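You operate a simulated robot arm through the tools that you are given. There is no shell and no other tool.

Carry out the task below with a simulated robot arm. There is one attempt and no reset: what you move stays moved.

Task
Start the engine from the console and let it settle at idle.
Fine: throttle back to IDLE, load knob at 0, ignition on, its cover left open; hold the start button down till it fires, three tries at most; see IDLE on the message display; press no other button, other controls end as they began.

Only the result counts: the job must be done as asked and must still hold three seconds after the hand-in. Knocking over, shifting, dropping, spilling or breaking anything else fails it. Lids that push on must go on centred and level and be pressed home; caps that screw on are set level and turned clockwise until they are tight.

Robot
A 7-joint arm with a fingered hand, fixed in place. Base frame: the origin is on the floor under the middle of its stand, x ahead of it, y to its left, z up; the work surface is at about z = 845. Readings come in mm, rad, newtons and seconds.
With the tool pointing down near the work surface it reaches from about 440 to 880 mm from the base axis. Its first joint turns from -2.496 to 2.496 rad. Payload 3 kg.
The TCP is the grasp point between the finger pads, 26 mm short of the fingertips. In the tool frame z runs along the fingers and y along their closing line. The gripper opens to 148 mm; its body begins 73 mm behind the TCP. The gripper is a hand of 3 fingers: y runs from the thumb to the fingers, the wrist lies at [0, 0, -229] in the tool frame.
Orientation is that of the tool frame in the base frame, as [roll, pitch, yaw] about the fixed x, y, z axes, in that order (R = Rz(yaw) Ry(pitch) Rx(roll)). With the fingers straight down and closing along the base's y, the tool's x points along the base's -x, its y along +y and its z along -z.

Tools
- The arm moves only by the tool arm_command. Its arguments are lists of equal length, an entry for each row: "travel": the shift along the base's x, y, z in mm, a list of three; "delta_rot": the turn, a rotation vector about the base's x, y, z in rad, a list of three. In form: {"travel": [[x, y, z], ...], "delta_rot": [[wx, wy, wz], ...]}. A call has 1 to 20 rows; each row shifts and turns the commanded pose from where the row before left it. Each row takes 0.2 s and may step no farther than 50 mm and 0.15 rad from the row before; otherwise, the whole call is refused. A pose out of reach is approached as far as the arm can. The call stops where the force on the tool passes 40 N (or 10 N more than at its start, if that is more) or the arm is blocked; 0.2 s more then pass. In this call time passes only in rows, and 0.2 s behind the last. The reply holds the time, the measured pose of the TCP, the force on the tool along the base axes, the opening and the grip force, in the units named above and with some noise, with the torque about the TCP (base axes, N m) and any sound that the robot's microphone picked up.
- Cameras (640 x 400 px; columns grow to the right, rows downward): "scene" is fixed at [404.5, 654.1, 1465.9]; the picture's right is [-0.91, -0.42, 0.00], its down [-0.23, 0.49, -0.84] and it looks along [0.35, -0.76, -0.54] (base axes); focal length 294 px, centre (320, 200). "wrist" rides on the gripper at [67, -39, -90] in the tool frame; the picture's right is [0.50, 0.87, 0.00], its down [-0.66, 0.38, -0.65] and it looks along [-0.57, 0.33, 0.76] (tool axes); focal length 222 px, centre (320, 200).
- grab_frame(camera): a new picture of that camera. It takes no simulated time.
- raise_lower(by): slides the trunk up (or, below 0, down) by that many mm; the arm rides with it, the base frame stays. It gives what a move gives, with no picture.
- move_fingers(finger1, finger2, thumb_bend): sets how far each is bent, from 0 (flat) to 100 (curled in); at 30 the hand is open as for a grip, at 70 the pads meet at the TCP. One left out holds its place. A second passes; each finger stops where it meets its share of the squeeze, and holds until it gets a number again. It is the only way to open and close the hand. It gives what a move gives, with no picture; readings hold the bend of each and the force on the fingers (four entries, about 0 where the hand has none), thumb and palm.
- measure_at(camera, pixels): for up to 12 pixels [column, row] of the newest picture of that camera ("zoom" is the newest enlarged one), the place [x, y, z] in the base frame of the surface seen there, good to about 2 mm, but the place of the scene camera against the robot may be out by one fixed shift of up to 18 mm in any direction. It takes no simulated time.
- inspect(camera, box): a new picture of the part [left, top, right, bottom] of that camera's present view, enlarged. It takes no simulated time.
- hand_in(): hands the job in; it is judged then, once.

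Unless the task says otherwise, let go and move clear before handing in.

The tools are called as a command line: name --argument value ..., lists and objects as JSON in quotes. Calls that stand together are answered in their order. arm_command: Moves the arm, as the interface text tells. Its arguments: {"type":"object","properties":{"travel":{"type":"array","items":{"type":"array","items":{"type":"number"}}},"delta_rot":{"type":"array","items":{"type":"array","items":{"type":"number"}}}},"required":["travel","delta_rot"]} The other tools are called the same way: raise_lower (by) moves the trunk up or down; move_fingers (finger1, finger2, thumb_bend) moves the fingers one by one; grab_frame (camera) takes a picture; measure_at (camera, pixels) gives the place of the surface under pixels of a picture; inspect (camera, box) takes an enlarged picture of a part of a camera's view; hand_in () hands the job in.

At the start:

```text
time_s: 0.0
position: [771.6, -472.1, 1250.1]
tool_rot: [-3.141, -0.001, -3.141]
ft_force: [0.5, 0.2, -0.8]
wrist_torque: [-0.04, 0.0, -0.01]
gripper_width: 147.8
finger_force: 0.0
shape: jaw
bend: [30.0, 30.0, 30.0]
finger forces: [0.1, 0.0, 0.1, 0.0, 0.0, 0.1]
trunk travel left (down, up): [-694.0, 196.0]
```

scene: 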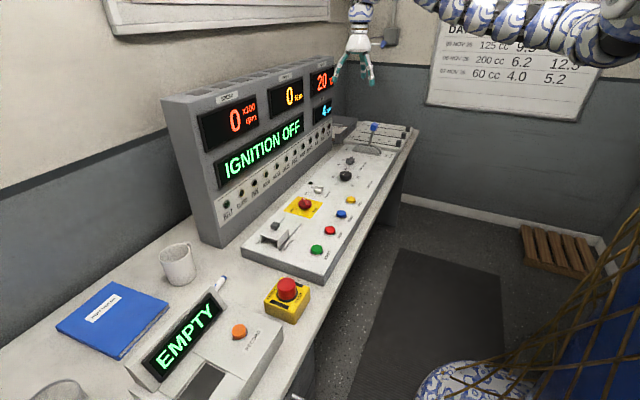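
wrist: 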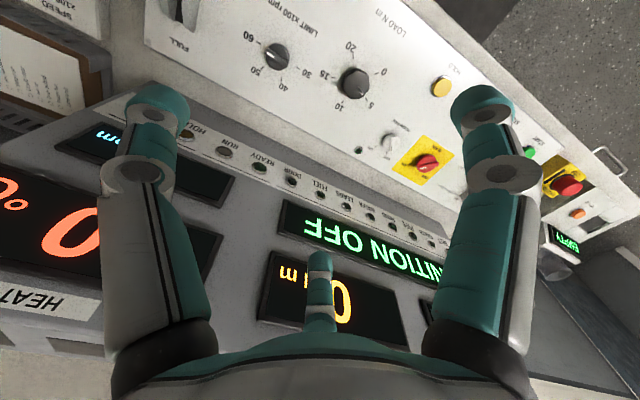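

The scene picture shows the console with IGNITION OFF on the message display, a row of buttons and knobs, and a throttle lever at the far end. I'll enlarge the console parts to read labels before moving.

inspect --camera "scene" --box '[230, 180, 350, 290]'

inspect --camera "scene" --box '[310, 110, 430, 220]'

inspect --camera "wrist" --box '[140, 0, 460, 200]'

inspect --camera "scene" --box '[160, 60, 350, 230]'

```text
3.64 times, centred on (290, 235) of scene
```

zoom: 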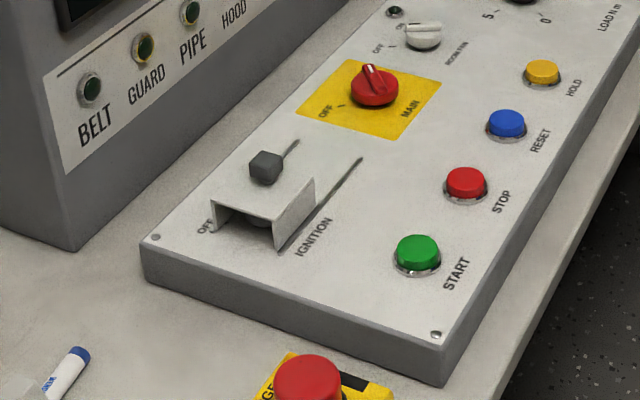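

```text
3.64 times, centred on (370, 165) of scene
```

zoom: 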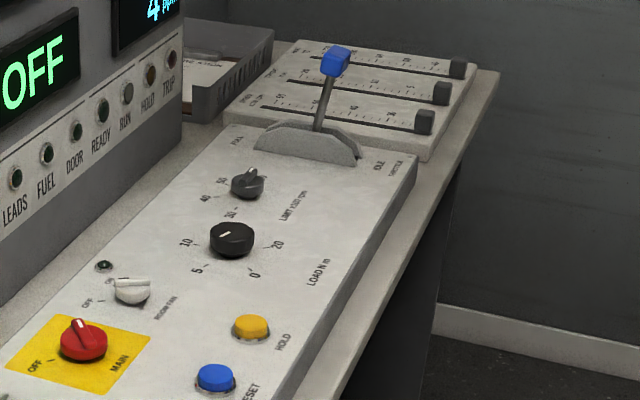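

```text
2.00 times, centred on (300, 100) of wrist
```

zoom: 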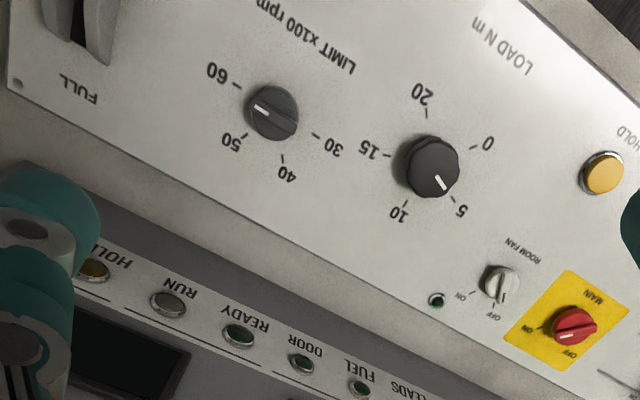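

```text
2.35 times, centred on (255, 145) of scene
```

zoom: 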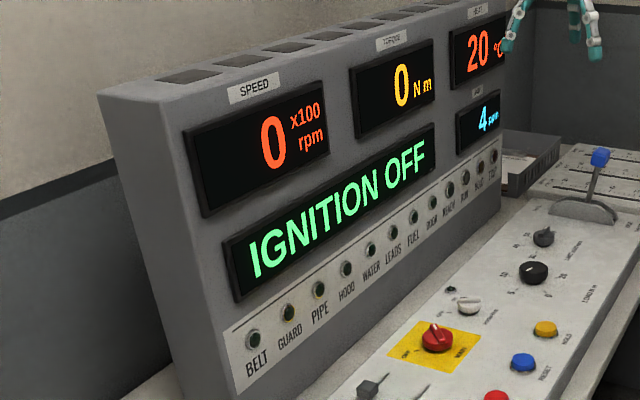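

The enlarged views show the ignition toggle under a cover, START green, STOP red, RESET blue, HOLD yellow, LOAD knob at about 5-10 and the throttle lever away from IDLE. I'll measure key points with both cameras.

grab_frame --camera "scene"

grab_frame --camera "wrist"

measure_at --camera "scene" --pixels '[[316, 249], [330, 230], [341, 214], [351, 200], [305, 203], [275, 226], [346, 175], [351, 160], [374, 127], [367, 150], [322, 281], [287, 290]]'

measure_at --camera "wrist" --pixels '[[442, 87], [427, 162], [390, 143], [354, 82], [274, 56], [300, 60], [155, 42], [530, 152], [566, 185], [577, 213], [335, 232], [190, 10]]'

```text
taken
```

scene: 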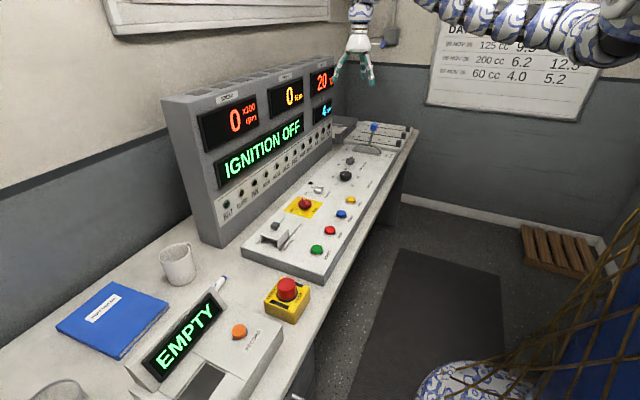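

```text
taken
```

wrist: 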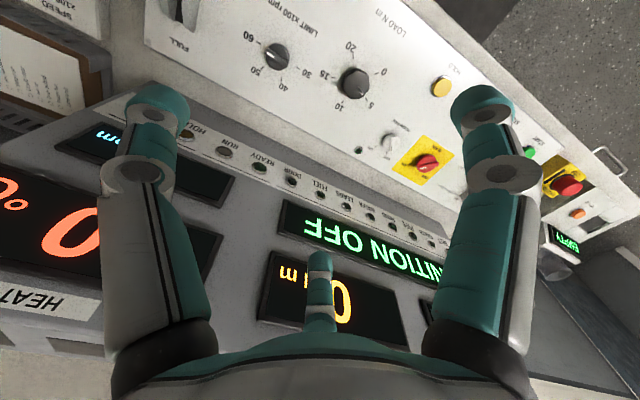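

```text
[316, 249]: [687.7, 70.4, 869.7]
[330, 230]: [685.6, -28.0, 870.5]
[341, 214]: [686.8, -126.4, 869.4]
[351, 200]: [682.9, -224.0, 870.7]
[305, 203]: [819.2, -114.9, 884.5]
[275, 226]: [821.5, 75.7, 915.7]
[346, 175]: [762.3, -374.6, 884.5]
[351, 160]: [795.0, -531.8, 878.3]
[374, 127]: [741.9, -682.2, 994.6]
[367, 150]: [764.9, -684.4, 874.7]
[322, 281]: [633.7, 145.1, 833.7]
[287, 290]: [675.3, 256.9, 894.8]
```

```text
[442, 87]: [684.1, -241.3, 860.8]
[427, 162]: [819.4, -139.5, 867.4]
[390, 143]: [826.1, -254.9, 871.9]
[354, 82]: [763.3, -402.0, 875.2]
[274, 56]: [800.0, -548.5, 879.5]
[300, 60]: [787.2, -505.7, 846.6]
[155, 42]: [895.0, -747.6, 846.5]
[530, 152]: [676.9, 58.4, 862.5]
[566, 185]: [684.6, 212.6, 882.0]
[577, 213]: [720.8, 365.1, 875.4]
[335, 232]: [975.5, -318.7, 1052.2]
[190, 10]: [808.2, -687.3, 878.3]
```

The wrist camera puts START near (677, 58), HOLD near (684, -241), LOAD at (763, -402), and the scene camera is offset by roughly 17 mm in y and 9 mm in z. I'll move the arm over the ignition area for a closer look.

arm_command --travel '[[-10, 40, -10], [-10, 40, -10], [-10, 40, -20], [-10, 40, -20], [-10, 40, -20], [-10, 40, -20], [-10, 40, -20], [-10, 40, -20], [-10, 40, -20], [-10, 40, -20], [-4, 40, -20], [0, 16, -20]]' --delta_rot '[[0, 0, 0], [0, 0, 0], [0, 0, 0], [0, 0, 0], [0, 0, 0], [0, 0, 0], [0, 0, 0], [0, 0, 0], [0, 0, 0], [0, 0, 0], [0, 0, 0], [0, 0, 0]]'

grab_frame --camera "wrist"

grab_frame --camera "scene"

```text
time_s: 2.6
position: [783.0, -448.4, 1236.7]
tool_rot: [3.14, -0.006, 3.137]
ft_force: [0.9, 0.4, 0.0]
wrist_torque: [-0.03, 0.04, 0.02]
gripper_width: 148.0
finger_force: 0.1
shape: jaw
bend: [30.0, 30.0, 30.0]
finger forces: [0.1, 0.0, 0.1, 0.0, 0.0, 0.0]
out of reach, approached as far as the arm can: row 1, 2, 3, 4, 5, 6, 7, 8, 9, 10, 11, 12
trunk travel left (down, up): [-694.0, 196.0]
```

```text
taken
```

wrist: 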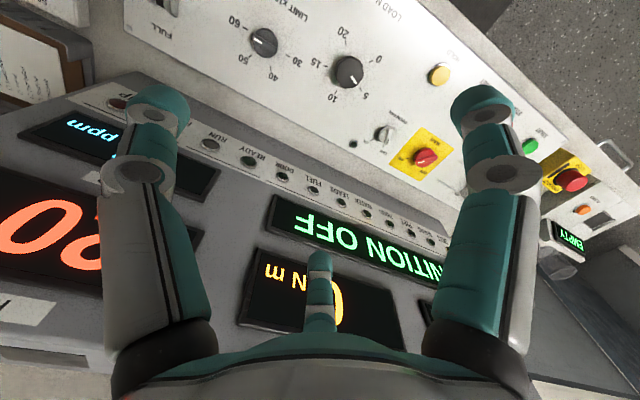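

```text
taken
```

scene: 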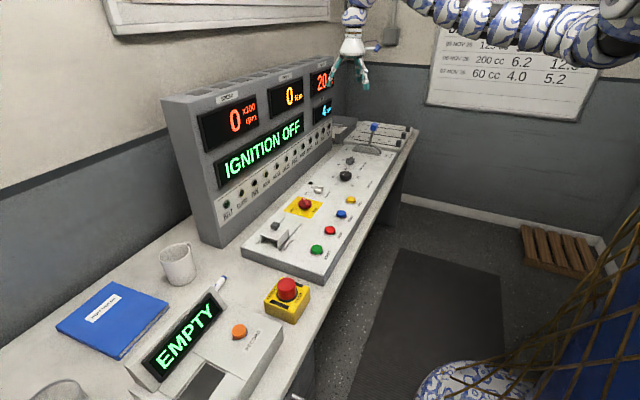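

The move was refused as out of reach almost from the first row (TCP only at 783, -448, 1237). I'll test a small pull back towards the base to see how the arm responds.

arm_command --travel '[[-20, 10, 0], [-20, 10, 0]]' --delta_rot '[[0, 0, 0], [0, 0, 0]]'

```text
time_s: 3.2
position: [781.6, -449.3, 1238.4]
tool_rot: [3.138, -0.003, 3.134]
ft_force: [0.4, 1.0, 0.4]
wrist_torque: [0.03, -0.01, 0.02]
gripper_width: 147.7
finger_force: 0.1
shape: jaw
bend: [30.0, 30.0, 30.0]
finger forces: [0.0, 0.1, 0.0, 0.0, 0.1, 0.0]
out of reach, approached as far as the arm can: row 1, 2
trunk travel left (down, up): [-694.0, 196.0]
```

The arm is still stuck at (782, -449, 1238). I'll try lifting straight up slightly and a pure rotation about the base axis to see which directions are free.

arm_command --travel '[[21, 40, 0]]' --delta_rot '[[0, 0, 0.05]]'

arm_command --travel '[[0, 0, 30]]' --delta_rot '[[0, 0, 0]]'

```text
time_s: 3.6
position: [804.5, -406.9, 1238.9]
tool_rot: [3.142, -0.002, -3.091]
ft_force: [-0.4, 0.8, 0.3]
wrist_torque: [-0.03, 0.02, -0.03]
gripper_width: 147.4
finger_force: 0.0
shape: jaw
bend: [30.0, 30.0, 30.0]
finger forces: [0.0, 0.1, 0.0, 0.0, 0.0, 0.0]
trunk travel left (down, up): [-694.0, 196.0]
```

```text
time_s: 4.0
position: [802.3, -408.2, 1270.7]
tool_rot: [3.142, 0.0, -3.09]
ft_force: [-0.1, -0.3, 0.7]
wrist_torque: [-0.04, 0.0, 0.0]
gripper_width: 147.9
finger_force: 0.0
shape: jaw
bend: [30.0, 30.0, 30.0]
finger forces: [0.0, 0.0, 0.1, 0.0, 0.0, 0.0]
trunk travel left (down, up): [-694.0, 196.0]
```

Rotation about the base and upward moves work. I'll test inward moves from here, one small step at a time, with and without a yaw.

arm_command --travel '[[-20, 10, 0]]' --delta_rot '[[0, 0, 0]]'

arm_command --travel '[[-20, 10, 0]]' --delta_rot '[[0, 0, 0.05]]'

arm_command --travel '[[-20, 10, 0]]' --delta_rot '[[0, 0, -0.05]]'

```text
time_s: 4.4
position: [793.3, -402.4, 1270.7]
tool_rot: [3.141, -0.001, -3.09]
ft_force: [0.3, 0.3, -1.4]
wrist_torque: [-0.01, 0.03, -0.02]
gripper_width: 147.9
finger_force: 0.1
shape: jaw
bend: [30.0, 30.0, 30.0]
finger forces: [0.0, 0.1, 0.0, 0.0, 0.0, 0.0]
out of reach, approached as far as the arm can: row 1
trunk travel left (down, up): [-694.0, 196.0]
```

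```text
time_s: 4.8
position: [793.5, -404.3, 1270.1]
tool_rot: [3.14, -0.003, -3.09]
ft_force: [0.1, -0.5, 0.0]
wrist_torque: [0.0, -0.03, -0.01]
gripper_width: 148.0
finger_force: 0.1
shape: jaw
bend: [30.0, 30.0, 30.0]
finger forces: [0.1, 0.0, 0.0, 0.1, 0.0, 0.1]
out of reach, approached as far as the arm can: row 1
trunk travel left (down, up): [-694.0, 196.0]
```

```text
time_s: 5.2
position: [792.8, -403.1, 1269.9]
tool_rot: [-3.141, -0.002, -3.091]
ft_force: [0.2, -0.2, 0.2]
wrist_torque: [0.01, -0.02, -0.01]
gripper_width: 148.1
finger_force: 0.0
shape: jaw
bend: [30.0, 30.0, 30.0]
finger forces: [0.0, 0.0, 0.0, 0.0, 0.0, 0.0]
out of reach, approached as far as the arm can: row 1
trunk travel left (down, up): [-694.0, 196.0]
```

Inward motion is limited, with the minimum radius shrinking as the tool rises relative to the trunk (r≈902 at z=1238, ≈889 at z=1270). So I'll lower the trunk by 150 mm so the arm works higher relative to its shoulder.

raise_lower --by -150

grab_frame --camera "scene"

arm_command --travel '[[0, 0, 40], [0, 0, 40]]' --delta_rot '[[0, 0, 0], [0, 0, 0]]'

arm_command --travel '[[-40, 20, 0], [-40, 20, 0]]' --delta_rot '[[0, 0, 0], [0, 0, 0]]'

```text
time_s: 7.0
position: [791.9, -402.8, 1119.8]
tool_rot: [3.141, -0.001, -3.092]
ft_force: [0.4, 1.1, 0.3]
wrist_torque: [-0.03, 0.02, 0.01]
gripper_width: 148.1
finger_force: 0.0
shape: jaw
bend: [30.0, 30.0, 30.0]
finger forces: [0.0, 0.1, 0.1, 0.0, 0.0, 0.0]
trunk travel left (down, up): [-544.0, 346.0]
```

```text
taken
```

scene: 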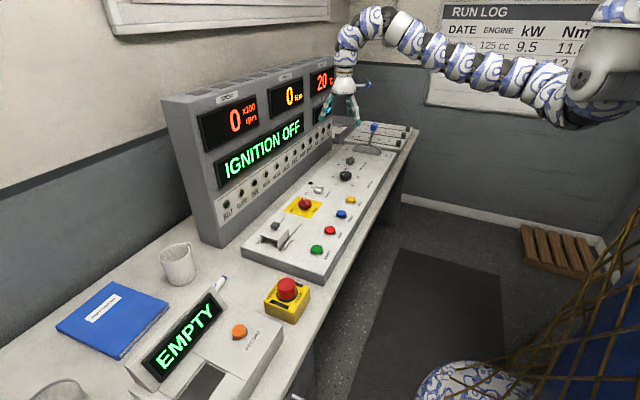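

```text
time_s: 7.5
position: [803.0, -406.0, 1165.6]
tool_rot: [3.141, 0.002, -3.091]
ft_force: [0.9, -0.1, -0.8]
wrist_torque: [0.02, -0.05, 0.04]
gripper_width: 148.0
finger_force: 0.0
shape: jaw
bend: [30.0, 30.0, 30.0]
finger forces: [0.0, 0.0, 0.0, 0.0, 0.1, 0.0]
out of reach, approached as far as the arm can: row 2
trunk travel left (down, up): [-544.0, 346.0]
```

```text
time_s: 8.2
position: [781.5, -393.1, 1157.4]
tool_rot: [3.141, 0.003, -3.093]
ft_force: [0.0, -0.4, -0.1]
wrist_torque: [-0.01, -0.03, 0.02]
gripper_width: 148.1
finger_force: 0.0
shape: jaw
bend: [30.0, 30.0, 30.0]
finger forces: [0.0, 0.0, 0.0, 0.0, 0.1, 0.0]
out of reach, approached as far as the arm can: row 1, 2
trunk travel left (down, up): [-544.0, 346.0]
```

The feasible shell here is thin (about r 875–900 at this height), so a wrist or elbow limit seems involved. I'll look closely at the arm's posture before choosing a tilt.

inspect --camera "scene" --box '[320, 0, 640, 200]'

grab_frame --camera "wrist"

measure_at --camera "zoom" --pixels '[[60, 20], [110, 40], [190, 60], [270, 110], [340, 150], [420, 170], [500, 210], [570, 150]]'

```text
2.00 times, centred on (480, 100) of scene
```

zoom: 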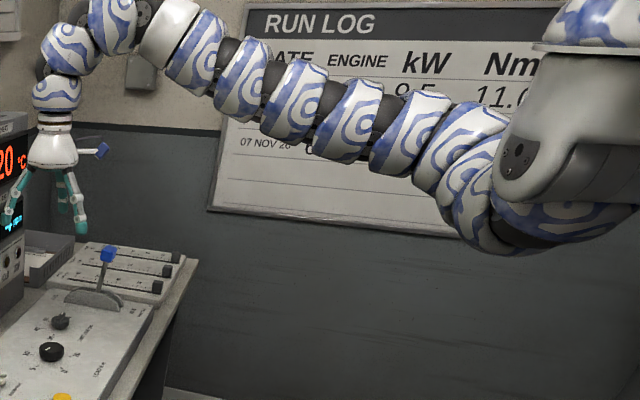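

```text
taken
```

wrist: 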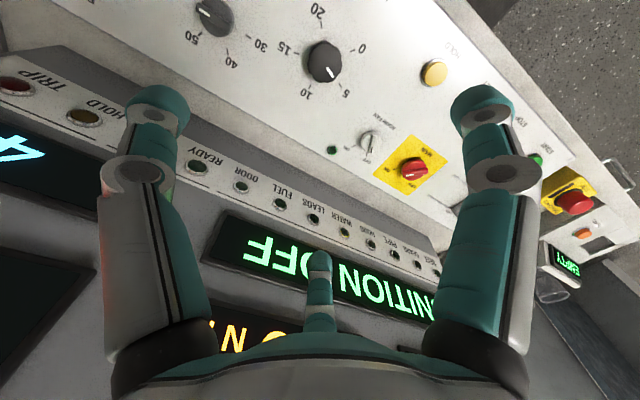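

```text
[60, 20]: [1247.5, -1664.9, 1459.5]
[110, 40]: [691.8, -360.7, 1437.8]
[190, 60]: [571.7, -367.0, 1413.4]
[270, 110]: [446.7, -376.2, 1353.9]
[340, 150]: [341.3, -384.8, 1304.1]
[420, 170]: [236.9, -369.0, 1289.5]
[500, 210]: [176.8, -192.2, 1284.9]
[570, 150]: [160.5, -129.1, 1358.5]
```

The arm's elbow sits out to the right and low (elbow near (230, -370, 1290)), with the forearm sloping up to the wrist. I'll test single yaw and tilt moves to find which joint limit binds.

arm_command --travel '[[0, 0, 0], [0, 0, 0]]' --delta_rot '[[0, 0, 0.1], [0, 0, 0.1]]'

arm_command --travel '[[0, 0, 0], [0, 0, 0]]' --delta_rot '[[0, 0, -0.1], [0, 0, -0.1]]'

arm_command --travel '[[0, 0, 0], [0, 0, 0]]' --delta_rot '[[0, -0.1, 0], [0, -0.1, 0]]'

arm_command --travel '[[-30, 15, 0], [-30, 15, 0]]' --delta_rot '[[0, 0, 0], [0, 0, 0]]'

```text
time_s: 8.8
position: [781.5, -392.0, 1154.4]
tool_rot: [-3.142, 0.0, -2.889]
ft_force: [0.7, 0.4, -0.4]
wrist_torque: [0.01, 0.03, -0.02]
gripper_width: 147.7
finger_force: 0.1
shape: jaw
bend: [30.0, 30.0, 30.0]
finger forces: [0.0, 0.0, 0.1, 0.0, 0.0, 0.1]
trunk travel left (down, up): [-544.0, 346.0]
```

```text
time_s: 9.3
position: [782.1, -390.3, 1155.0]
tool_rot: [3.139, -0.002, -3.093]
ft_force: [0.0, 0.7, 0.1]
wrist_torque: [0.0, 0.02, -0.01]
gripper_width: 147.6
finger_force: 0.1
shape: jaw
bend: [30.0, 30.0, 30.0]
finger forces: [0.0, 0.0, 0.0, 0.0, 0.0, 0.1]
trunk travel left (down, up): [-544.0, 346.0]
```

```text
time_s: 9.9
position: [786.5, -407.3, 1168.0]
tool_rot: [-3.139, 0.05, -3.09]
ft_force: [0.4, -0.1, -0.3]
wrist_torque: [0.04, 0.0, 0.02]
gripper_width: 147.8
finger_force: 0.0
shape: jaw
bend: [30.0, 30.0, 30.0]
finger forces: [0.0, 0.0, 0.1, 0.0, 0.0, 0.0]
out of reach, approached as far as the arm can: row 1, 2
trunk travel left (down, up): [-544.0, 346.0]
```

```text
time_s: 10.6
position: [786.0, -400.7, 1173.5]
tool_rot: [-3.138, 0.05, -3.092]
ft_force: [0.5, 0.7, -0.1]
wrist_torque: [-0.01, 0.01, -0.01]
gripper_width: 147.9
finger_force: 0.1
shape: jaw
bend: [30.0, 30.0, 30.0]
finger forces: [0.0, 0.1, 0.0, 0.0, 0.0, 0.0]
out of reach, approached as far as the arm can: row 1, 2
trunk travel left (down, up): [-544.0, 346.0]
```

Yaw is free but outward tilt is blocked. I'll test tilting the other way and then moving inward.

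arm_command --travel '[[0, 0, 0], [0, 0, 0]]' --delta_rot '[[0, 0.1, 0], [0, 0.1, 0]]'

arm_command --travel '[[-30, 15, 0], [-30, 15, 0]]' --delta_rot '[[0, 0, 0], [0, 0, 0]]'

arm_command --travel '[[0, 0, -30], [0, 0, -30]]' --delta_rot '[[0, 0, 0], [0, 0, 0]]'

```text
time_s: 11.2
position: [806.3, -406.6, 1124.8]
tool_rot: [3.134, -0.151, -3.092]
ft_force: [-0.2, -0.2, -0.6]
wrist_torque: [0.02, 0.02, 0.02]
gripper_width: 148.0
finger_force: 0.0
shape: jaw
bend: [30.0, 30.0, 30.0]
finger forces: [0.0, 0.0, 0.1, 0.0, 0.0, 0.1]
out of reach, approached as far as the arm can: row 1, 2
trunk travel left (down, up): [-544.0, 346.0]
```

```text
time_s: 11.8
position: [762.3, -381.8, 1103.4]
tool_rot: [3.134, -0.148, -3.094]
ft_force: [0.8, -0.1, -0.5]
wrist_torque: [0.02, 0.02, 0.0]
gripper_width: 147.8
finger_force: 0.1
shape: jaw
bend: [30.0, 30.0, 30.0]
finger forces: [0.0, 0.1, 0.1, 0.0, 0.0, 0.1]
out of reach, approached as far as the arm can: row 1, 2
trunk travel left (down, up): [-544.0, 346.0]
```

```text
time_s: 12.3
position: [762.9, -381.4, 1093.6]
tool_rot: [3.133, -0.152, -3.095]
ft_force: [-0.6, -0.2, 0.3]
wrist_torque: [-0.02, -0.02, -0.01]
gripper_width: 148.1
finger_force: 0.1
shape: jaw
bend: [30.0, 30.0, 30.0]
finger forces: [0.0, 0.0, 0.0, 0.0, 0.1, 0.1]
out of reach, approached as far as the arm can: row 1, 2
trunk travel left (down, up): [-544.0, 346.0]
```

With a slight inward tilt the TCP reached (763, -381, 1094) but inward and down are still blocked. I'll probe outward-down and upward steps from here to understand which limits bind.

arm_command --travel '[[0, 0, 30], [0, 0, 30]]' --delta_rot '[[0, 0, 0], [0, 0, 0]]'

arm_command --travel '[[-30, 15, 0], [-30, 15, 0]]' --delta_rot '[[0, 0, 0], [0, 0, 0]]'

arm_command --travel '[[0, 0, 0], [0, 0, 0]]' --delta_rot '[[0, 0.1, 0], [0, 0.1, 0]]'

inspect --camera "scene" --box '[320, 0, 640, 200]'

measure_at --camera "zoom" --pixels '[[160, 30], [190, 60], [270, 110], [340, 150], [420, 170], [500, 210], [570, 150], [590, 100], [600, 20], [620, 200], [540, 230], [450, 170]]'

```text
time_s: 12.9
position: [776.4, -384.5, 1110.2]
tool_rot: [3.132, -0.148, -3.091]
ft_force: [-0.6, 0.2, 0.5]
wrist_torque: [-0.01, -0.01, 0.02]
gripper_width: 147.9
finger_force: 0.1
shape: jaw
bend: [30.0, 30.0, 30.0]
finger forces: [0.1, 0.1, 0.1, 0.0, 0.0, 0.0]
out of reach, approached as far as the arm can: row 1, 2
trunk travel left (down, up): [-544.0, 346.0]
```

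```text
time_s: 13.6
position: [762.0, -376.3, 1104.9]
tool_rot: [3.134, -0.147, -3.094]
ft_force: [-0.3, -0.3, 0.2]
wrist_torque: [0.01, 0.0, 0.01]
gripper_width: 148.1
finger_force: 0.0
shape: jaw
bend: [30.0, 30.0, 30.0]
finger forces: [0.1, 0.1, 0.1, 0.1, 0.0, 0.0]
out of reach, approached as far as the arm can: row 1, 2
trunk travel left (down, up): [-544.0, 346.0]
```

```text
time_s: 14.2
position: [779.8, -380.1, 1069.8]
tool_rot: [3.127, -0.354, -3.092]
ft_force: [0.7, 1.0, 0.7]
wrist_torque: [-0.04, 0.02, -0.03]
gripper_width: 147.8
finger_force: 0.0
shape: jaw
bend: [30.0, 30.0, 30.0]
finger forces: [0.1, 0.1, 0.0, 0.0, 0.0, 0.0]
out of reach, approached as far as the arm can: row 1, 2
trunk travel left (down, up): [-544.0, 346.0]
```

```text
2.00 times, centred on (480, 100) of scene
```

zoom: 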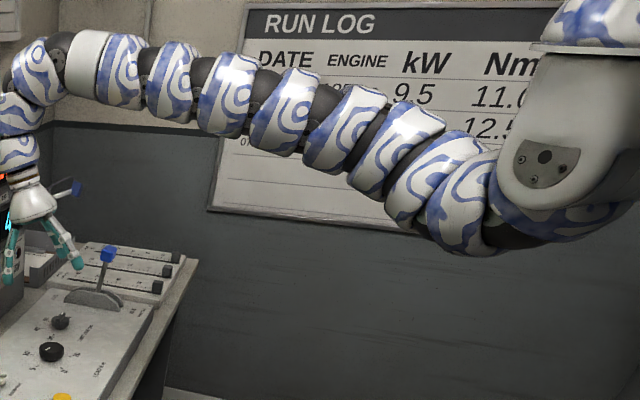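

```text
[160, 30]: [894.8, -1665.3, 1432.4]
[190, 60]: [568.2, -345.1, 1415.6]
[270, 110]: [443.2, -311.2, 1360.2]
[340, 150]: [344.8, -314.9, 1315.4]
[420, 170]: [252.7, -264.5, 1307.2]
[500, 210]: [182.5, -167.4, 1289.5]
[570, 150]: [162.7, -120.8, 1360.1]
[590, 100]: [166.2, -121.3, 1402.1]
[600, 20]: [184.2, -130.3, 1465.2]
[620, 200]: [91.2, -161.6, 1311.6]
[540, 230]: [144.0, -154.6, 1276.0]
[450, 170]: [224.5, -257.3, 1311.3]
```

The measurements suggest a roughly 255 mm upper arm lying out to the right with a long forearm, and the block acts on pulling the wrist point inward. I'll rotate the tool about the wrist point (wrist fixed) to see whether the wrist joint itself is free.

arm_command --travel '[[33, 0, -9.4], [34, 0, -4.5], [34.4, 0, 0.8]]' --delta_rot '[[0, -0.15, 0], [0, -0.15, 0], [0, -0.15, 0]]'

```text
time_s: 14.9
position: [880.1, -379.6, 1058.5]
tool_rot: [-3.137, 0.105, -3.091]
ft_force: [-0.3, 0.3, -0.3]
wrist_torque: [-0.02, -0.02, 0.03]
gripper_width: 147.7
finger_force: 0.0
shape: jaw
bend: [30.0, 30.0, 30.0]
finger forces: [0.0, 0.0, 0.1, 0.0, 0.1, 0.1]
trunk travel left (down, up): [-544.0, 346.0]
```

The wrist turns freely, so the wrist joint isn't the limit. Next I'll pull straight inward and see how far it goes from this more extended posture.

arm_command --travel '[[-30, 0, 0], [-30, 0, 0], [-30, 0, 0]]' --delta_rot '[[0, 0, 0], [0, 0, 0], [0, 0, 0]]'

inspect --camera "scene" --box '[320, 0, 640, 200]'

```text
time_s: 15.8
position: [840.0, -380.5, 1058.4]
tool_rot: [-3.135, 0.098, -3.094]
ft_force: [0.1, -0.5, -0.7]
wrist_torque: [-0.03, -0.03, 0.02]
gripper_width: 147.8
finger_force: 0.1
shape: jaw
bend: [30.0, 30.0, 30.0]
finger forces: [0.0, 0.0, 0.1, 0.1, 0.0, 0.0]
out of reach, approached as far as the arm can: row 2, 3
trunk travel left (down, up): [-544.0, 346.0]
```

```text
2.00 times, centred on (480, 100) of scene
```

zoom: 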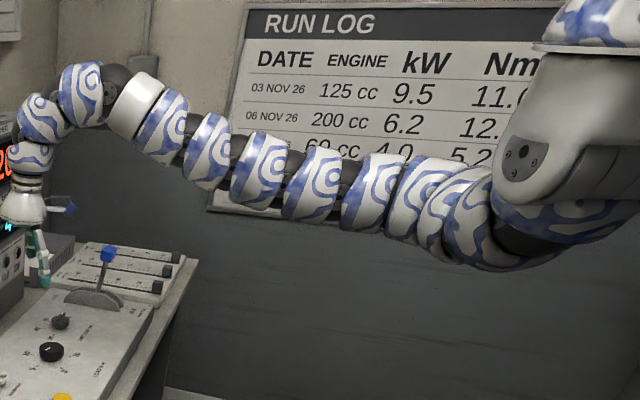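

At (840, -380, 1058) the inward pull is blocked again and the zoom shows the elbow hanging low (around zoom pixel (300, 190)), an elbow-down posture. My plan is to raise the trunk and swing right to free space, then extend fully and bring the wrist down so the elbow flips up.

raise_lower --by 150

arm_command --travel '[[-20, -41.5, 0], [-22.1, -40.4, 0], [-24.1, -39.4, 0], [-26, -38, 0], [-27.8, -36.7, 0], [-29.7, -35.2, 0], [-31.4, -33.8, 0], [-33.1, -32.1, 0], [-34.6, -30.4, 0], [-36.2, -28.7, 0], [-37.5, -26.8, 0], [-38.7, -24.9, 0], [-40, -23, 0], [-41.1, -20.9, 0], [-42.1, -18.8, 0], [-42.9, -16.8, 0]]' --delta_rot '[[0, 0, -0.05], [0, 0, -0.05], [0, 0, -0.05], [0, 0, -0.05], [0, 0, -0.05], [0, 0, -0.05], [0, 0, -0.05], [0, 0, -0.05], [0, 0, -0.05], [0, 0, -0.05], [0, 0, -0.05], [0, 0, -0.05], [0, 0, -0.05], [0, 0, -0.05], [0, 0, -0.05], [0, 0, -0.05]]'

grab_frame --camera "scene"

```text
time_s: 17.5
position: [840.3, -380.5, 1207.8]
tool_rot: [-3.136, 0.099, -3.091]
ft_force: [-0.1, 0.2, 0.2]
wrist_torque: [-0.02, 0.01, 0.01]
gripper_width: 148.0
finger_force: 0.0
shape: jaw
bend: [30.0, 30.0, 30.0]
finger forces: [0.0, 0.0, 0.0, 0.0, 0.1, 0.0]
trunk travel left (down, up): [-694.0, 196.0]
```

```text
time_s: 20.9
position: [374.4, -898.8, 1231.7]
tool_rot: [-3.139, 0.099, 2.391]
ft_force: [0.8, 0.1, 0.6]
wrist_torque: [-0.01, 0.0, 0.0]
gripper_width: 147.9
finger_force: 0.1
shape: jaw
bend: [30.0, 30.0, 30.0]
finger forces: [0.0, 0.0, 0.0, 0.0, 0.1, 0.0]
out of reach, approached as far as the arm can: row 1, 4, 7, 12
trunk travel left (down, up): [-694.0, 196.0]
```

```text
taken
```

scene: 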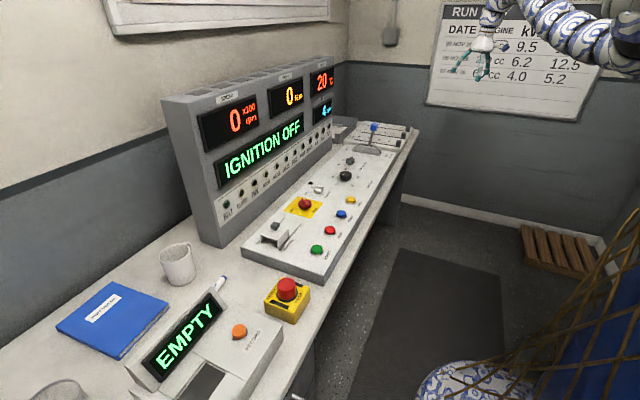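

I'm now at (374, -899, 1232) in free space to the right. Next I'll extend outward along this azimuth to find full extension.

arm_command --travel '[[15.4, -37, 0], [15.4, -37, 0], [15.4, -37, 0], [15.4, -37, 0]]' --delta_rot '[[0, 0, 0], [0, 0, 0], [0, 0, 0], [0, 0, 0]]'

inspect --camera "scene" --box '[400, 0, 640, 150]'

```text
time_s: 21.9
position: [424.5, -999.8, 1228.0]
tool_rot: [-3.134, 0.095, 2.395]
ft_force: [0.9, -0.1, -0.5]
wrist_torque: [-0.04, 0.12, -0.02]
gripper_width: 148.0
finger_force: 0.2
shape: jaw
bend: [30.0, 30.0, 30.0]
finger forces: [0.1, 0.1, 0.0, 0.0, 0.0, 0.0]
out of reach, approached as far as the arm can: row 3, 4
trunk travel left (down, up): [-694.0, 196.0]
```

```text
2.67 times, centred on (520, 75) of scene
```

zoom: 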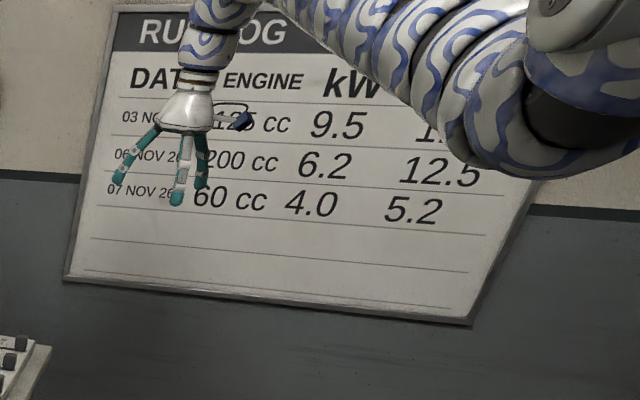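

Full extension is about r=1086 here. Now I'll sweep down and slightly inward so the elbow bends upward.

arm_command --travel '[[0, 0, -40], [-2, 5, -40], [-2, 5, -40], [-2, 5, -40], [-4, 9, -40], [-4, 9, -40], [-4, 9, -40]]' --delta_rot '[[0, 0, 0], [0, 0, 0], [0, 0, 0], [0, 0, 0], [0, 0, 0], [0, 0, 0], [0, 0, 0]]'

grab_frame --camera "scene"

```text
time_s: 23.5
position: [401.5, -959.7, 949.3]
tool_rot: [-3.138, 0.098, 2.392]
ft_force: [0.0, -0.5, 0.1]
wrist_torque: [0.04, 0.02, 0.01]
gripper_width: 148.1
finger_force: 0.1
shape: jaw
bend: [30.0, 30.0, 30.0]
finger forces: [0.1, 0.1, 0.1, 0.0, 0.0, 0.0]
trunk travel left (down, up): [-694.0, 196.0]
```

```text
taken
```

scene: 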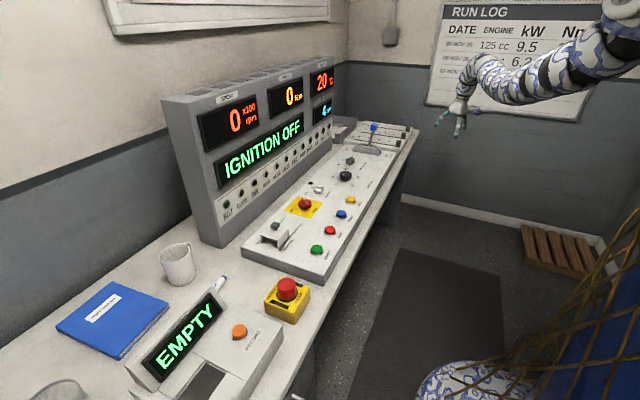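

The sweep down went fully as commanded to (402, -960, 949). Now I'll pull inward along the radius.

arm_command --travel '[[-15.4, 37, 0], [-15.4, 37, 0], [-15.4, 37, 0], [-15.4, 37, 0], [-15.4, 37, 0], [-15.4, 37, 0], [-15.4, 37, 0]]' --delta_rot '[[0, 0, 0], [0, 0, 0], [0, 0, 0], [0, 0, 0], [0, 0, 0], [0, 0, 0], [0, 0, 0]]'

inspect --camera "scene" --box '[400, 0, 640, 150]'

```text
time_s: 25.1
position: [292.0, -698.3, 950.0]
tool_rot: [-3.137, 0.097, 2.396]
ft_force: [0.1, -0.3, 0.1]
wrist_torque: [0.03, -0.02, -0.03]
gripper_width: 148.2
finger_force: 0.0
shape: jaw
bend: [30.0, 30.0, 30.0]
finger forces: [0.1, 0.0, 0.0, 0.0, 0.0, 0.0]
trunk travel left (down, up): [-694.0, 196.0]
```

```text
2.67 times, centred on (520, 75) of scene
```

zoom: 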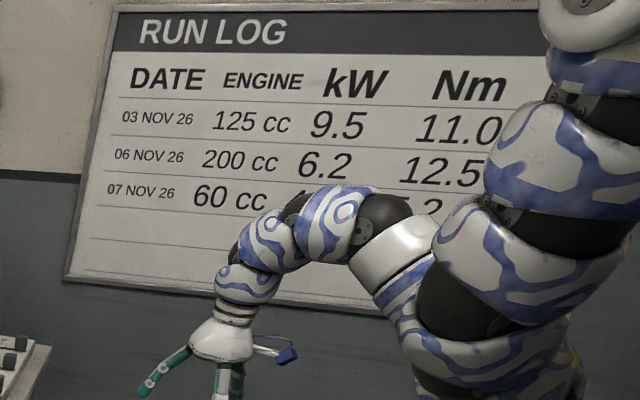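

The arm now pulls in freely to r≈757. The picture shows the upper arm hanging down with the elbow near zoom pixel (500, 360); I'll measure its height.

measure_at --camera "zoom" --pixels '[[600, 20], [580, 150], [540, 260], [500, 350], [460, 370], [430, 350], [400, 250], [350, 215], [260, 250], [540, 380], [560, 395], [440, 395]]'

grab_frame --camera "scene"

```text
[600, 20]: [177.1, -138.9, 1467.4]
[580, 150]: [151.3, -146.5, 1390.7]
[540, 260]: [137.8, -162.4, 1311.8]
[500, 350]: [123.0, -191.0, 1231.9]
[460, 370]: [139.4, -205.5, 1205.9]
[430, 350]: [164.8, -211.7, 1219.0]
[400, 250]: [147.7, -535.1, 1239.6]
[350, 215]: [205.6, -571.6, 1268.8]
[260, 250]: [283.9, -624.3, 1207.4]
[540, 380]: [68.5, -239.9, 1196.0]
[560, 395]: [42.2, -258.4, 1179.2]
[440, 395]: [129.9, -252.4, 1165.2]
```

```text
taken
```

scene: 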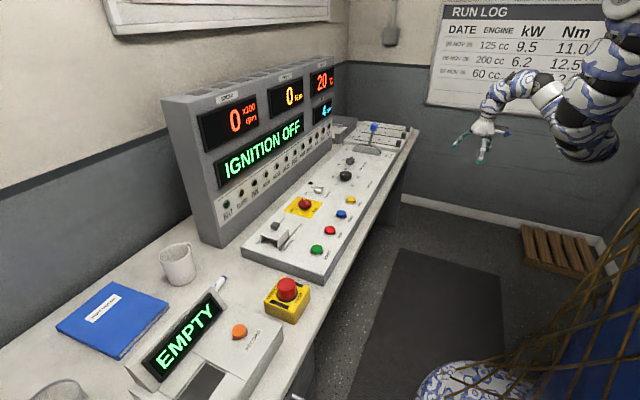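

The elbow now hangs at about (100, -250, 1170), well above the desk, and the arm moves freely. I'll swing back to the console along a safe arc, rising to z≈1050 and ending near (600, -80).

arm_command --travel '[[41.5, 18.8, 12], [40.1, 21.2, 12], [38.8, 23.6, 12], [37.3, 25.9, 12], [35.8, 28.1, 12], [33.9, 30.1, 12], [32.1, 32.1, 12], [30.1, 34, 12], [2, 45, 0], [2, 45, 0], [2, 45, 0], [2, 45, 0], [2, 45, 0], [2, 45, 0], [2, 45, 0], [2, 45, 0], [2, 45, 0]]' --delta_rot '[[0, 0, 0.06], [0, 0, 0.06], [0, 0, 0.06], [0, 0, 0.06], [0, 0, 0.06], [0, 0, 0.06], [0, 0, 0.06], [0, 0, 0.06], [0, 0, 0.03], [0, 0, 0.03], [0, 0, 0.03], [0, 0, 0.03], [0, 0, 0.03], [0, 0, 0.03], [0, 0, 0.03], [0, 0, 0.03], [0, 0, 0.03]]'

grab_frame --camera "scene"

grab_frame --camera "wrist"

```text
time_s: 28.7
position: [595.9, -82.7, 1032.9]
tool_rot: [3.137, 0.105, -3.141]
ft_force: [0.0, -0.1, 0.5]
wrist_torque: [0.0, 0.02, 0.02]
gripper_width: 148.1
finger_force: 0.0
shape: jaw
bend: [30.0, 30.0, 30.0]
finger forces: [0.0, 0.0, 0.1, 0.0, 0.0, 0.1]
out of reach, approached as far as the arm can: row 8, 16, 17
trunk travel left (down, up): [-694.0, 196.0]
```

```text
taken
```

scene: 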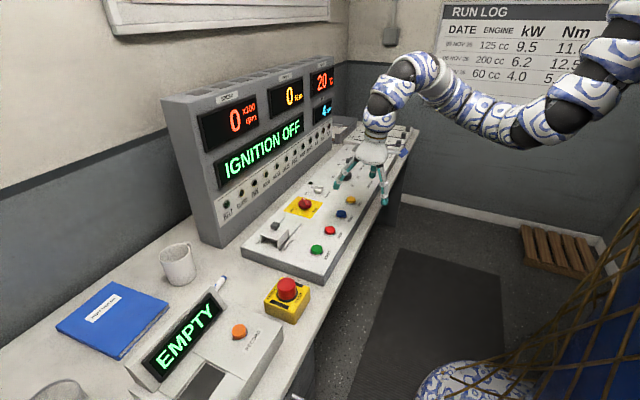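

```text
taken
```

wrist: 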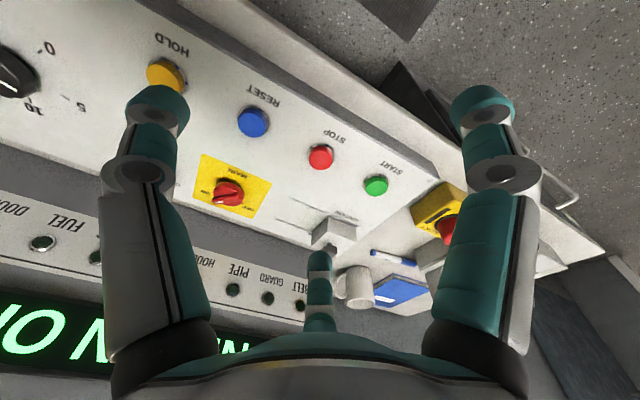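

The arm is now over the console at (596, -83, 1033) with the buttons in view. I'll enlarge the ignition area in the wrist view.

inspect --camera "wrist" --box '[240, 170, 420, 290]'

measure_at --camera "wrist" --pixels '[[375, 185], [321, 156], [253, 121], [166, 72], [228, 192], [335, 228], [330, 246], [340, 197], [300, 205], [345, 205], [440, 230], [360, 240]]'

```text
3.33 times, centred on (330, 230) of wrist
```

zoom: 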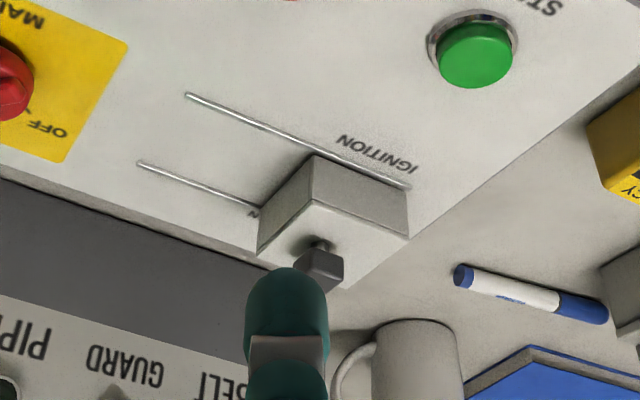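

```text
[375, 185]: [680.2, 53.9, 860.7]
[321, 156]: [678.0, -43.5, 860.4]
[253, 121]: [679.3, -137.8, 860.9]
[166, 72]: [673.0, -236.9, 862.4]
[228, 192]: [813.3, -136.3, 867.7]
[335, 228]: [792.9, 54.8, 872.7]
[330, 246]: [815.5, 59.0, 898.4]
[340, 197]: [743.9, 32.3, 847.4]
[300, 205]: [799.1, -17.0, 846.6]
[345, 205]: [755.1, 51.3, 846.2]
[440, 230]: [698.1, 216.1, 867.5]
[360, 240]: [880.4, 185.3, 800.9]
```

The ignition cover is a white box sitting in two slots running along y, with a dark cube on a stem near (815, 59, 898). I'll enlarge the scene view of it for the other side.

inspect --camera "scene" --box '[250, 210, 310, 260]'

measure_at --camera "zoom" --pixels '[[250, 160], [250, 220], [200, 300], [400, 200], [440, 280], [330, 350], [260, 340], [380, 320], [540, 190], [420, 400], [330, 130], [300, 290]]'

```text
8.00 times, centred on (280, 235) of scene
```

zoom: 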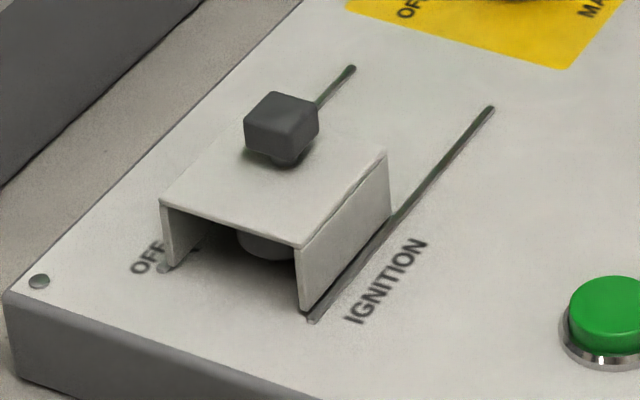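

```text
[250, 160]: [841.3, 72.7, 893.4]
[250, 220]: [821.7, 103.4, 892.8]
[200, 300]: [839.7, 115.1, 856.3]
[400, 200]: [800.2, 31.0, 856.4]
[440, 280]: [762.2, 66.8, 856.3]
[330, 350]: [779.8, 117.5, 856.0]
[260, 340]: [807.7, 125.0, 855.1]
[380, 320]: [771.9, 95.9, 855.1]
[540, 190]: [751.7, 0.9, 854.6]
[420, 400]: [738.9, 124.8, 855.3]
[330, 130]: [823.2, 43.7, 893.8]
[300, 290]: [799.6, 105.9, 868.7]
```

The scene zoom shows clearly that the cover is a channel sliding along y in two slots, with the dark cube as its handle on top and the switch inside (round boss at zoom (265, 245)). I'll close the fingers to make a narrow tip and look at the result.

move_fingers --finger1 70 --finger2 70 --thumb_bend 70

grab_frame --camera "wrist"

inspect --camera "scene" --box '[320, 60, 440, 220]'

```text
time_s: 29.7
position: [594.7, -82.5, 1030.5]
tool_rot: [3.138, 0.104, -3.139]
ft_force: [0.4, 0.1, -1.3]
wrist_torque: [-0.03, 0.01, -0.03]
gripper_width: 0.1
finger_force: 0.2
shape: fingers
bend: [69.0, 69.0, 70.0]
finger forces: [0.0, 0.0, 0.0, 0.0, 0.0, 0.0]
trunk travel left (down, up): [-694.0, 196.0]
```

```text
taken
```

wrist: 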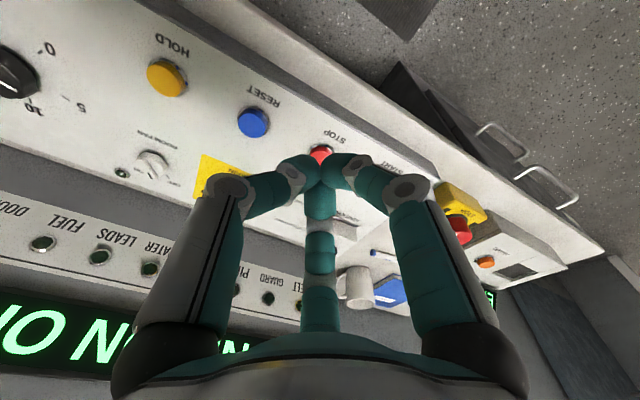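

```text
2.50 times, centred on (380, 140) of scene
```

zoom: 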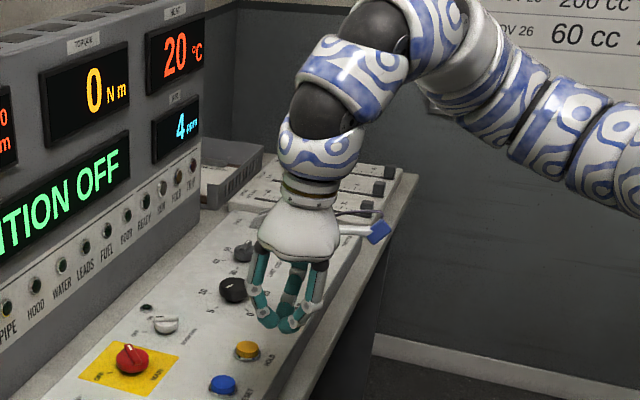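

The closed fingers form a compact tip near the wrist pixel (320, 165). I'll measure the tip's surface points, and measure the throttle and knob in the scene as reference.

measure_at --camera "wrist" --pixels '[[310, 170], [335, 165], [300, 165], [350, 170], [318, 205], [318, 190], [290, 175], [365, 180], [228, 185], [403, 188], [322, 151], [320, 260]]'

inspect --camera "wrist" --box '[220, 120, 420, 245]'

```text
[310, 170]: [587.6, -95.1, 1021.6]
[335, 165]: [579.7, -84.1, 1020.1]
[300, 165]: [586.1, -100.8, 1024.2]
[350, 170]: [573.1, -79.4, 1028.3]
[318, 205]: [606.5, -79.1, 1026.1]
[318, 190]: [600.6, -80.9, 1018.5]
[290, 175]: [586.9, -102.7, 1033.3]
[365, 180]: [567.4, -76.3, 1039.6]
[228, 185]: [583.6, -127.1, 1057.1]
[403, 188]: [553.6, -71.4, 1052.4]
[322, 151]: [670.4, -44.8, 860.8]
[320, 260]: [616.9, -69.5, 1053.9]
```

```text
3.20 times, centred on (320, 182) of wrist
```

zoom: 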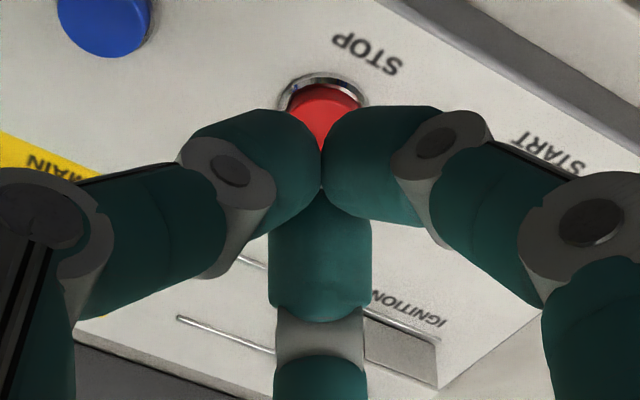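

The closed tips meet near (588, -88) with the bottom about 26 mm below the TCP. I'll re-measure the cover's handle cube and the slots accurately in a new scene zoom.

inspect --camera "scene" --box '[250, 210, 310, 260]'

measure_at --camera "zoom" --pixels '[[280, 108], [252, 113], [275, 95], [312, 106], [285, 122], [270, 140], [300, 140], [350, 70], [488, 110], [312, 318], [300, 238], [170, 205]]'

```text
8.00 times, centred on (280, 235) of scene
```

zoom: 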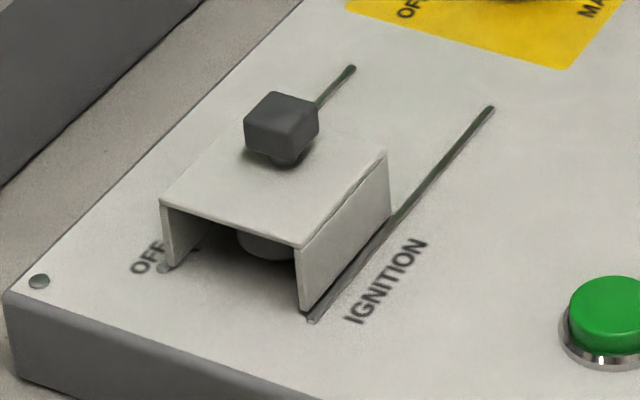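

```text
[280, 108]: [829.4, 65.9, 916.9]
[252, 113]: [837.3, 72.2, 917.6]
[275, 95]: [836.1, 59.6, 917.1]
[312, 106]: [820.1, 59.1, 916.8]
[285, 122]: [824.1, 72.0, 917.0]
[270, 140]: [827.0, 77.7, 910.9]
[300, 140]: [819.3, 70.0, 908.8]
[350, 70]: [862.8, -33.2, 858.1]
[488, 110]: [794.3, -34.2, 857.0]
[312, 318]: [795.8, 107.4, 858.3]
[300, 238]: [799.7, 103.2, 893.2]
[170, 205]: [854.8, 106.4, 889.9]
```

The handle cube's true centre is about (820, 51) with top z≈907, cover top ≈883, slots from y≈91 to -50. Before approaching I'll check how far the display face stands from there.

measure_at --camera "scene" --pixels '[[227, 205], [250, 193], [225, 235], [210, 232], [262, 187], [240, 165], [230, 120], [200, 95], [255, 212], [240, 225]]'

move_fingers --finger1 30 --finger2 30 --thumb_bend 30

arm_command --travel '[[30, 15, 0], [30, 15, 0], [30, 15, 0], [30, 15, 0]]' --delta_rot '[[0, 0.03, 0], [0, 0.03, 0], [0, 0.03, 0], [0, 0.015, 0]]'

grab_frame --camera "wrist"

```text
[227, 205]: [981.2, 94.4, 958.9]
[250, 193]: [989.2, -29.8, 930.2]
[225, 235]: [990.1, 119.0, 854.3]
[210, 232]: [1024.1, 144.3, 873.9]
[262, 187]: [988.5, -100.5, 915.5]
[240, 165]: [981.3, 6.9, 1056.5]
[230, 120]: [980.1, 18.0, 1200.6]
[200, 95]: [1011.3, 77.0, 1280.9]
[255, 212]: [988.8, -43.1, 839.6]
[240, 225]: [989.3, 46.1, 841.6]
```

```text
time_s: 30.7
position: [594.5, -83.0, 1031.0]
tool_rot: [3.14, 0.104, -3.139]
ft_force: [-0.6, 0.0, -1.2]
wrist_torque: [-0.01, 0.01, 0.03]
gripper_width: 126.7
finger_force: 0.0
shape: fingers
bend: [30.0, 30.0, 30.0]
finger forces: [0.1, 0.0, 0.0, 0.1, 0.0, 0.0]
trunk travel left (down, up): [-694.0, 196.0]
```

```text
time_s: 31.7
position: [661.4, 2.3, 980.2]
tool_rot: [-3.141, -0.001, -3.14]
ft_force: [0.5, 0.6, -0.4]
wrist_torque: [-0.01, -0.02, -0.02]
gripper_width: 126.6
finger_force: 0.0
shape: fingers
bend: [30.0, 30.0, 30.0]
finger forces: [0.1, 0.0, 0.1, 0.1, 0.0, 0.0]
out of reach, approached as far as the arm can: row 1, 2, 3, 4
trunk travel left (down, up): [-694.0, 196.0]
```

```text
taken
```

wrist: 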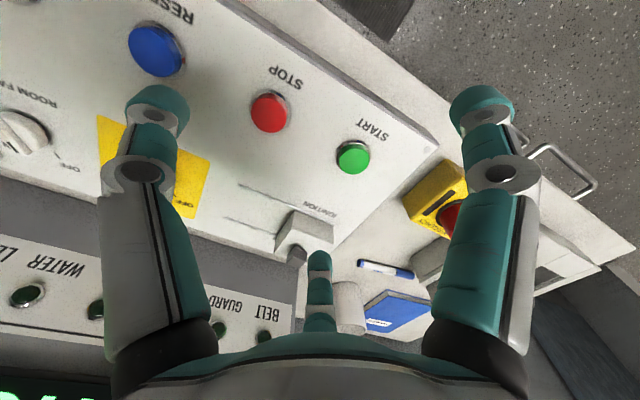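

The display face is about 160 mm behind the cover, so there's room. The arm drifted to (661, 2, 980) since the forearm slope limit binds when the hand is high relative to the trunk, so I'll raise the trunk 150 mm and then bring the hand back down.

raise_lower --by 150

arm_command --travel '[[0, 0, -30], [0, 0, -30], [0, 0, -30], [0, 0, -30]]' --delta_rot '[[0, 0, 0], [0, 0, 0], [0, 0, 0], [0, 0, 0]]'

```text
time_s: 33.5
position: [659.9, 2.6, 1131.2]
tool_rot: [3.141, 0.0, -3.139]
ft_force: [0.2, -0.4, 0.2]
wrist_torque: [0.01, 0.01, 0.02]
gripper_width: 126.6
finger_force: 0.0
shape: fingers
bend: [30.0, 30.0, 30.0]
finger forces: [0.0, 0.0, 0.0, 0.1, 0.0, 0.0]
trunk travel left (down, up): [-844.0, 46.0]
```

```text
time_s: 34.5
position: [660.5, 1.4, 1010.8]
tool_rot: [3.142, -0.001, -3.141]
ft_force: [0.6, -0.4, -1.2]
wrist_torque: [-0.03, -0.06, -0.01]
gripper_width: 126.8
finger_force: 0.1
shape: fingers
bend: [30.0, 30.0, 30.0]
finger forces: [0.1, 0.1, 0.1, 0.1, 0.0, 0.0]
trunk travel left (down, up): [-844.0, 46.0]
```

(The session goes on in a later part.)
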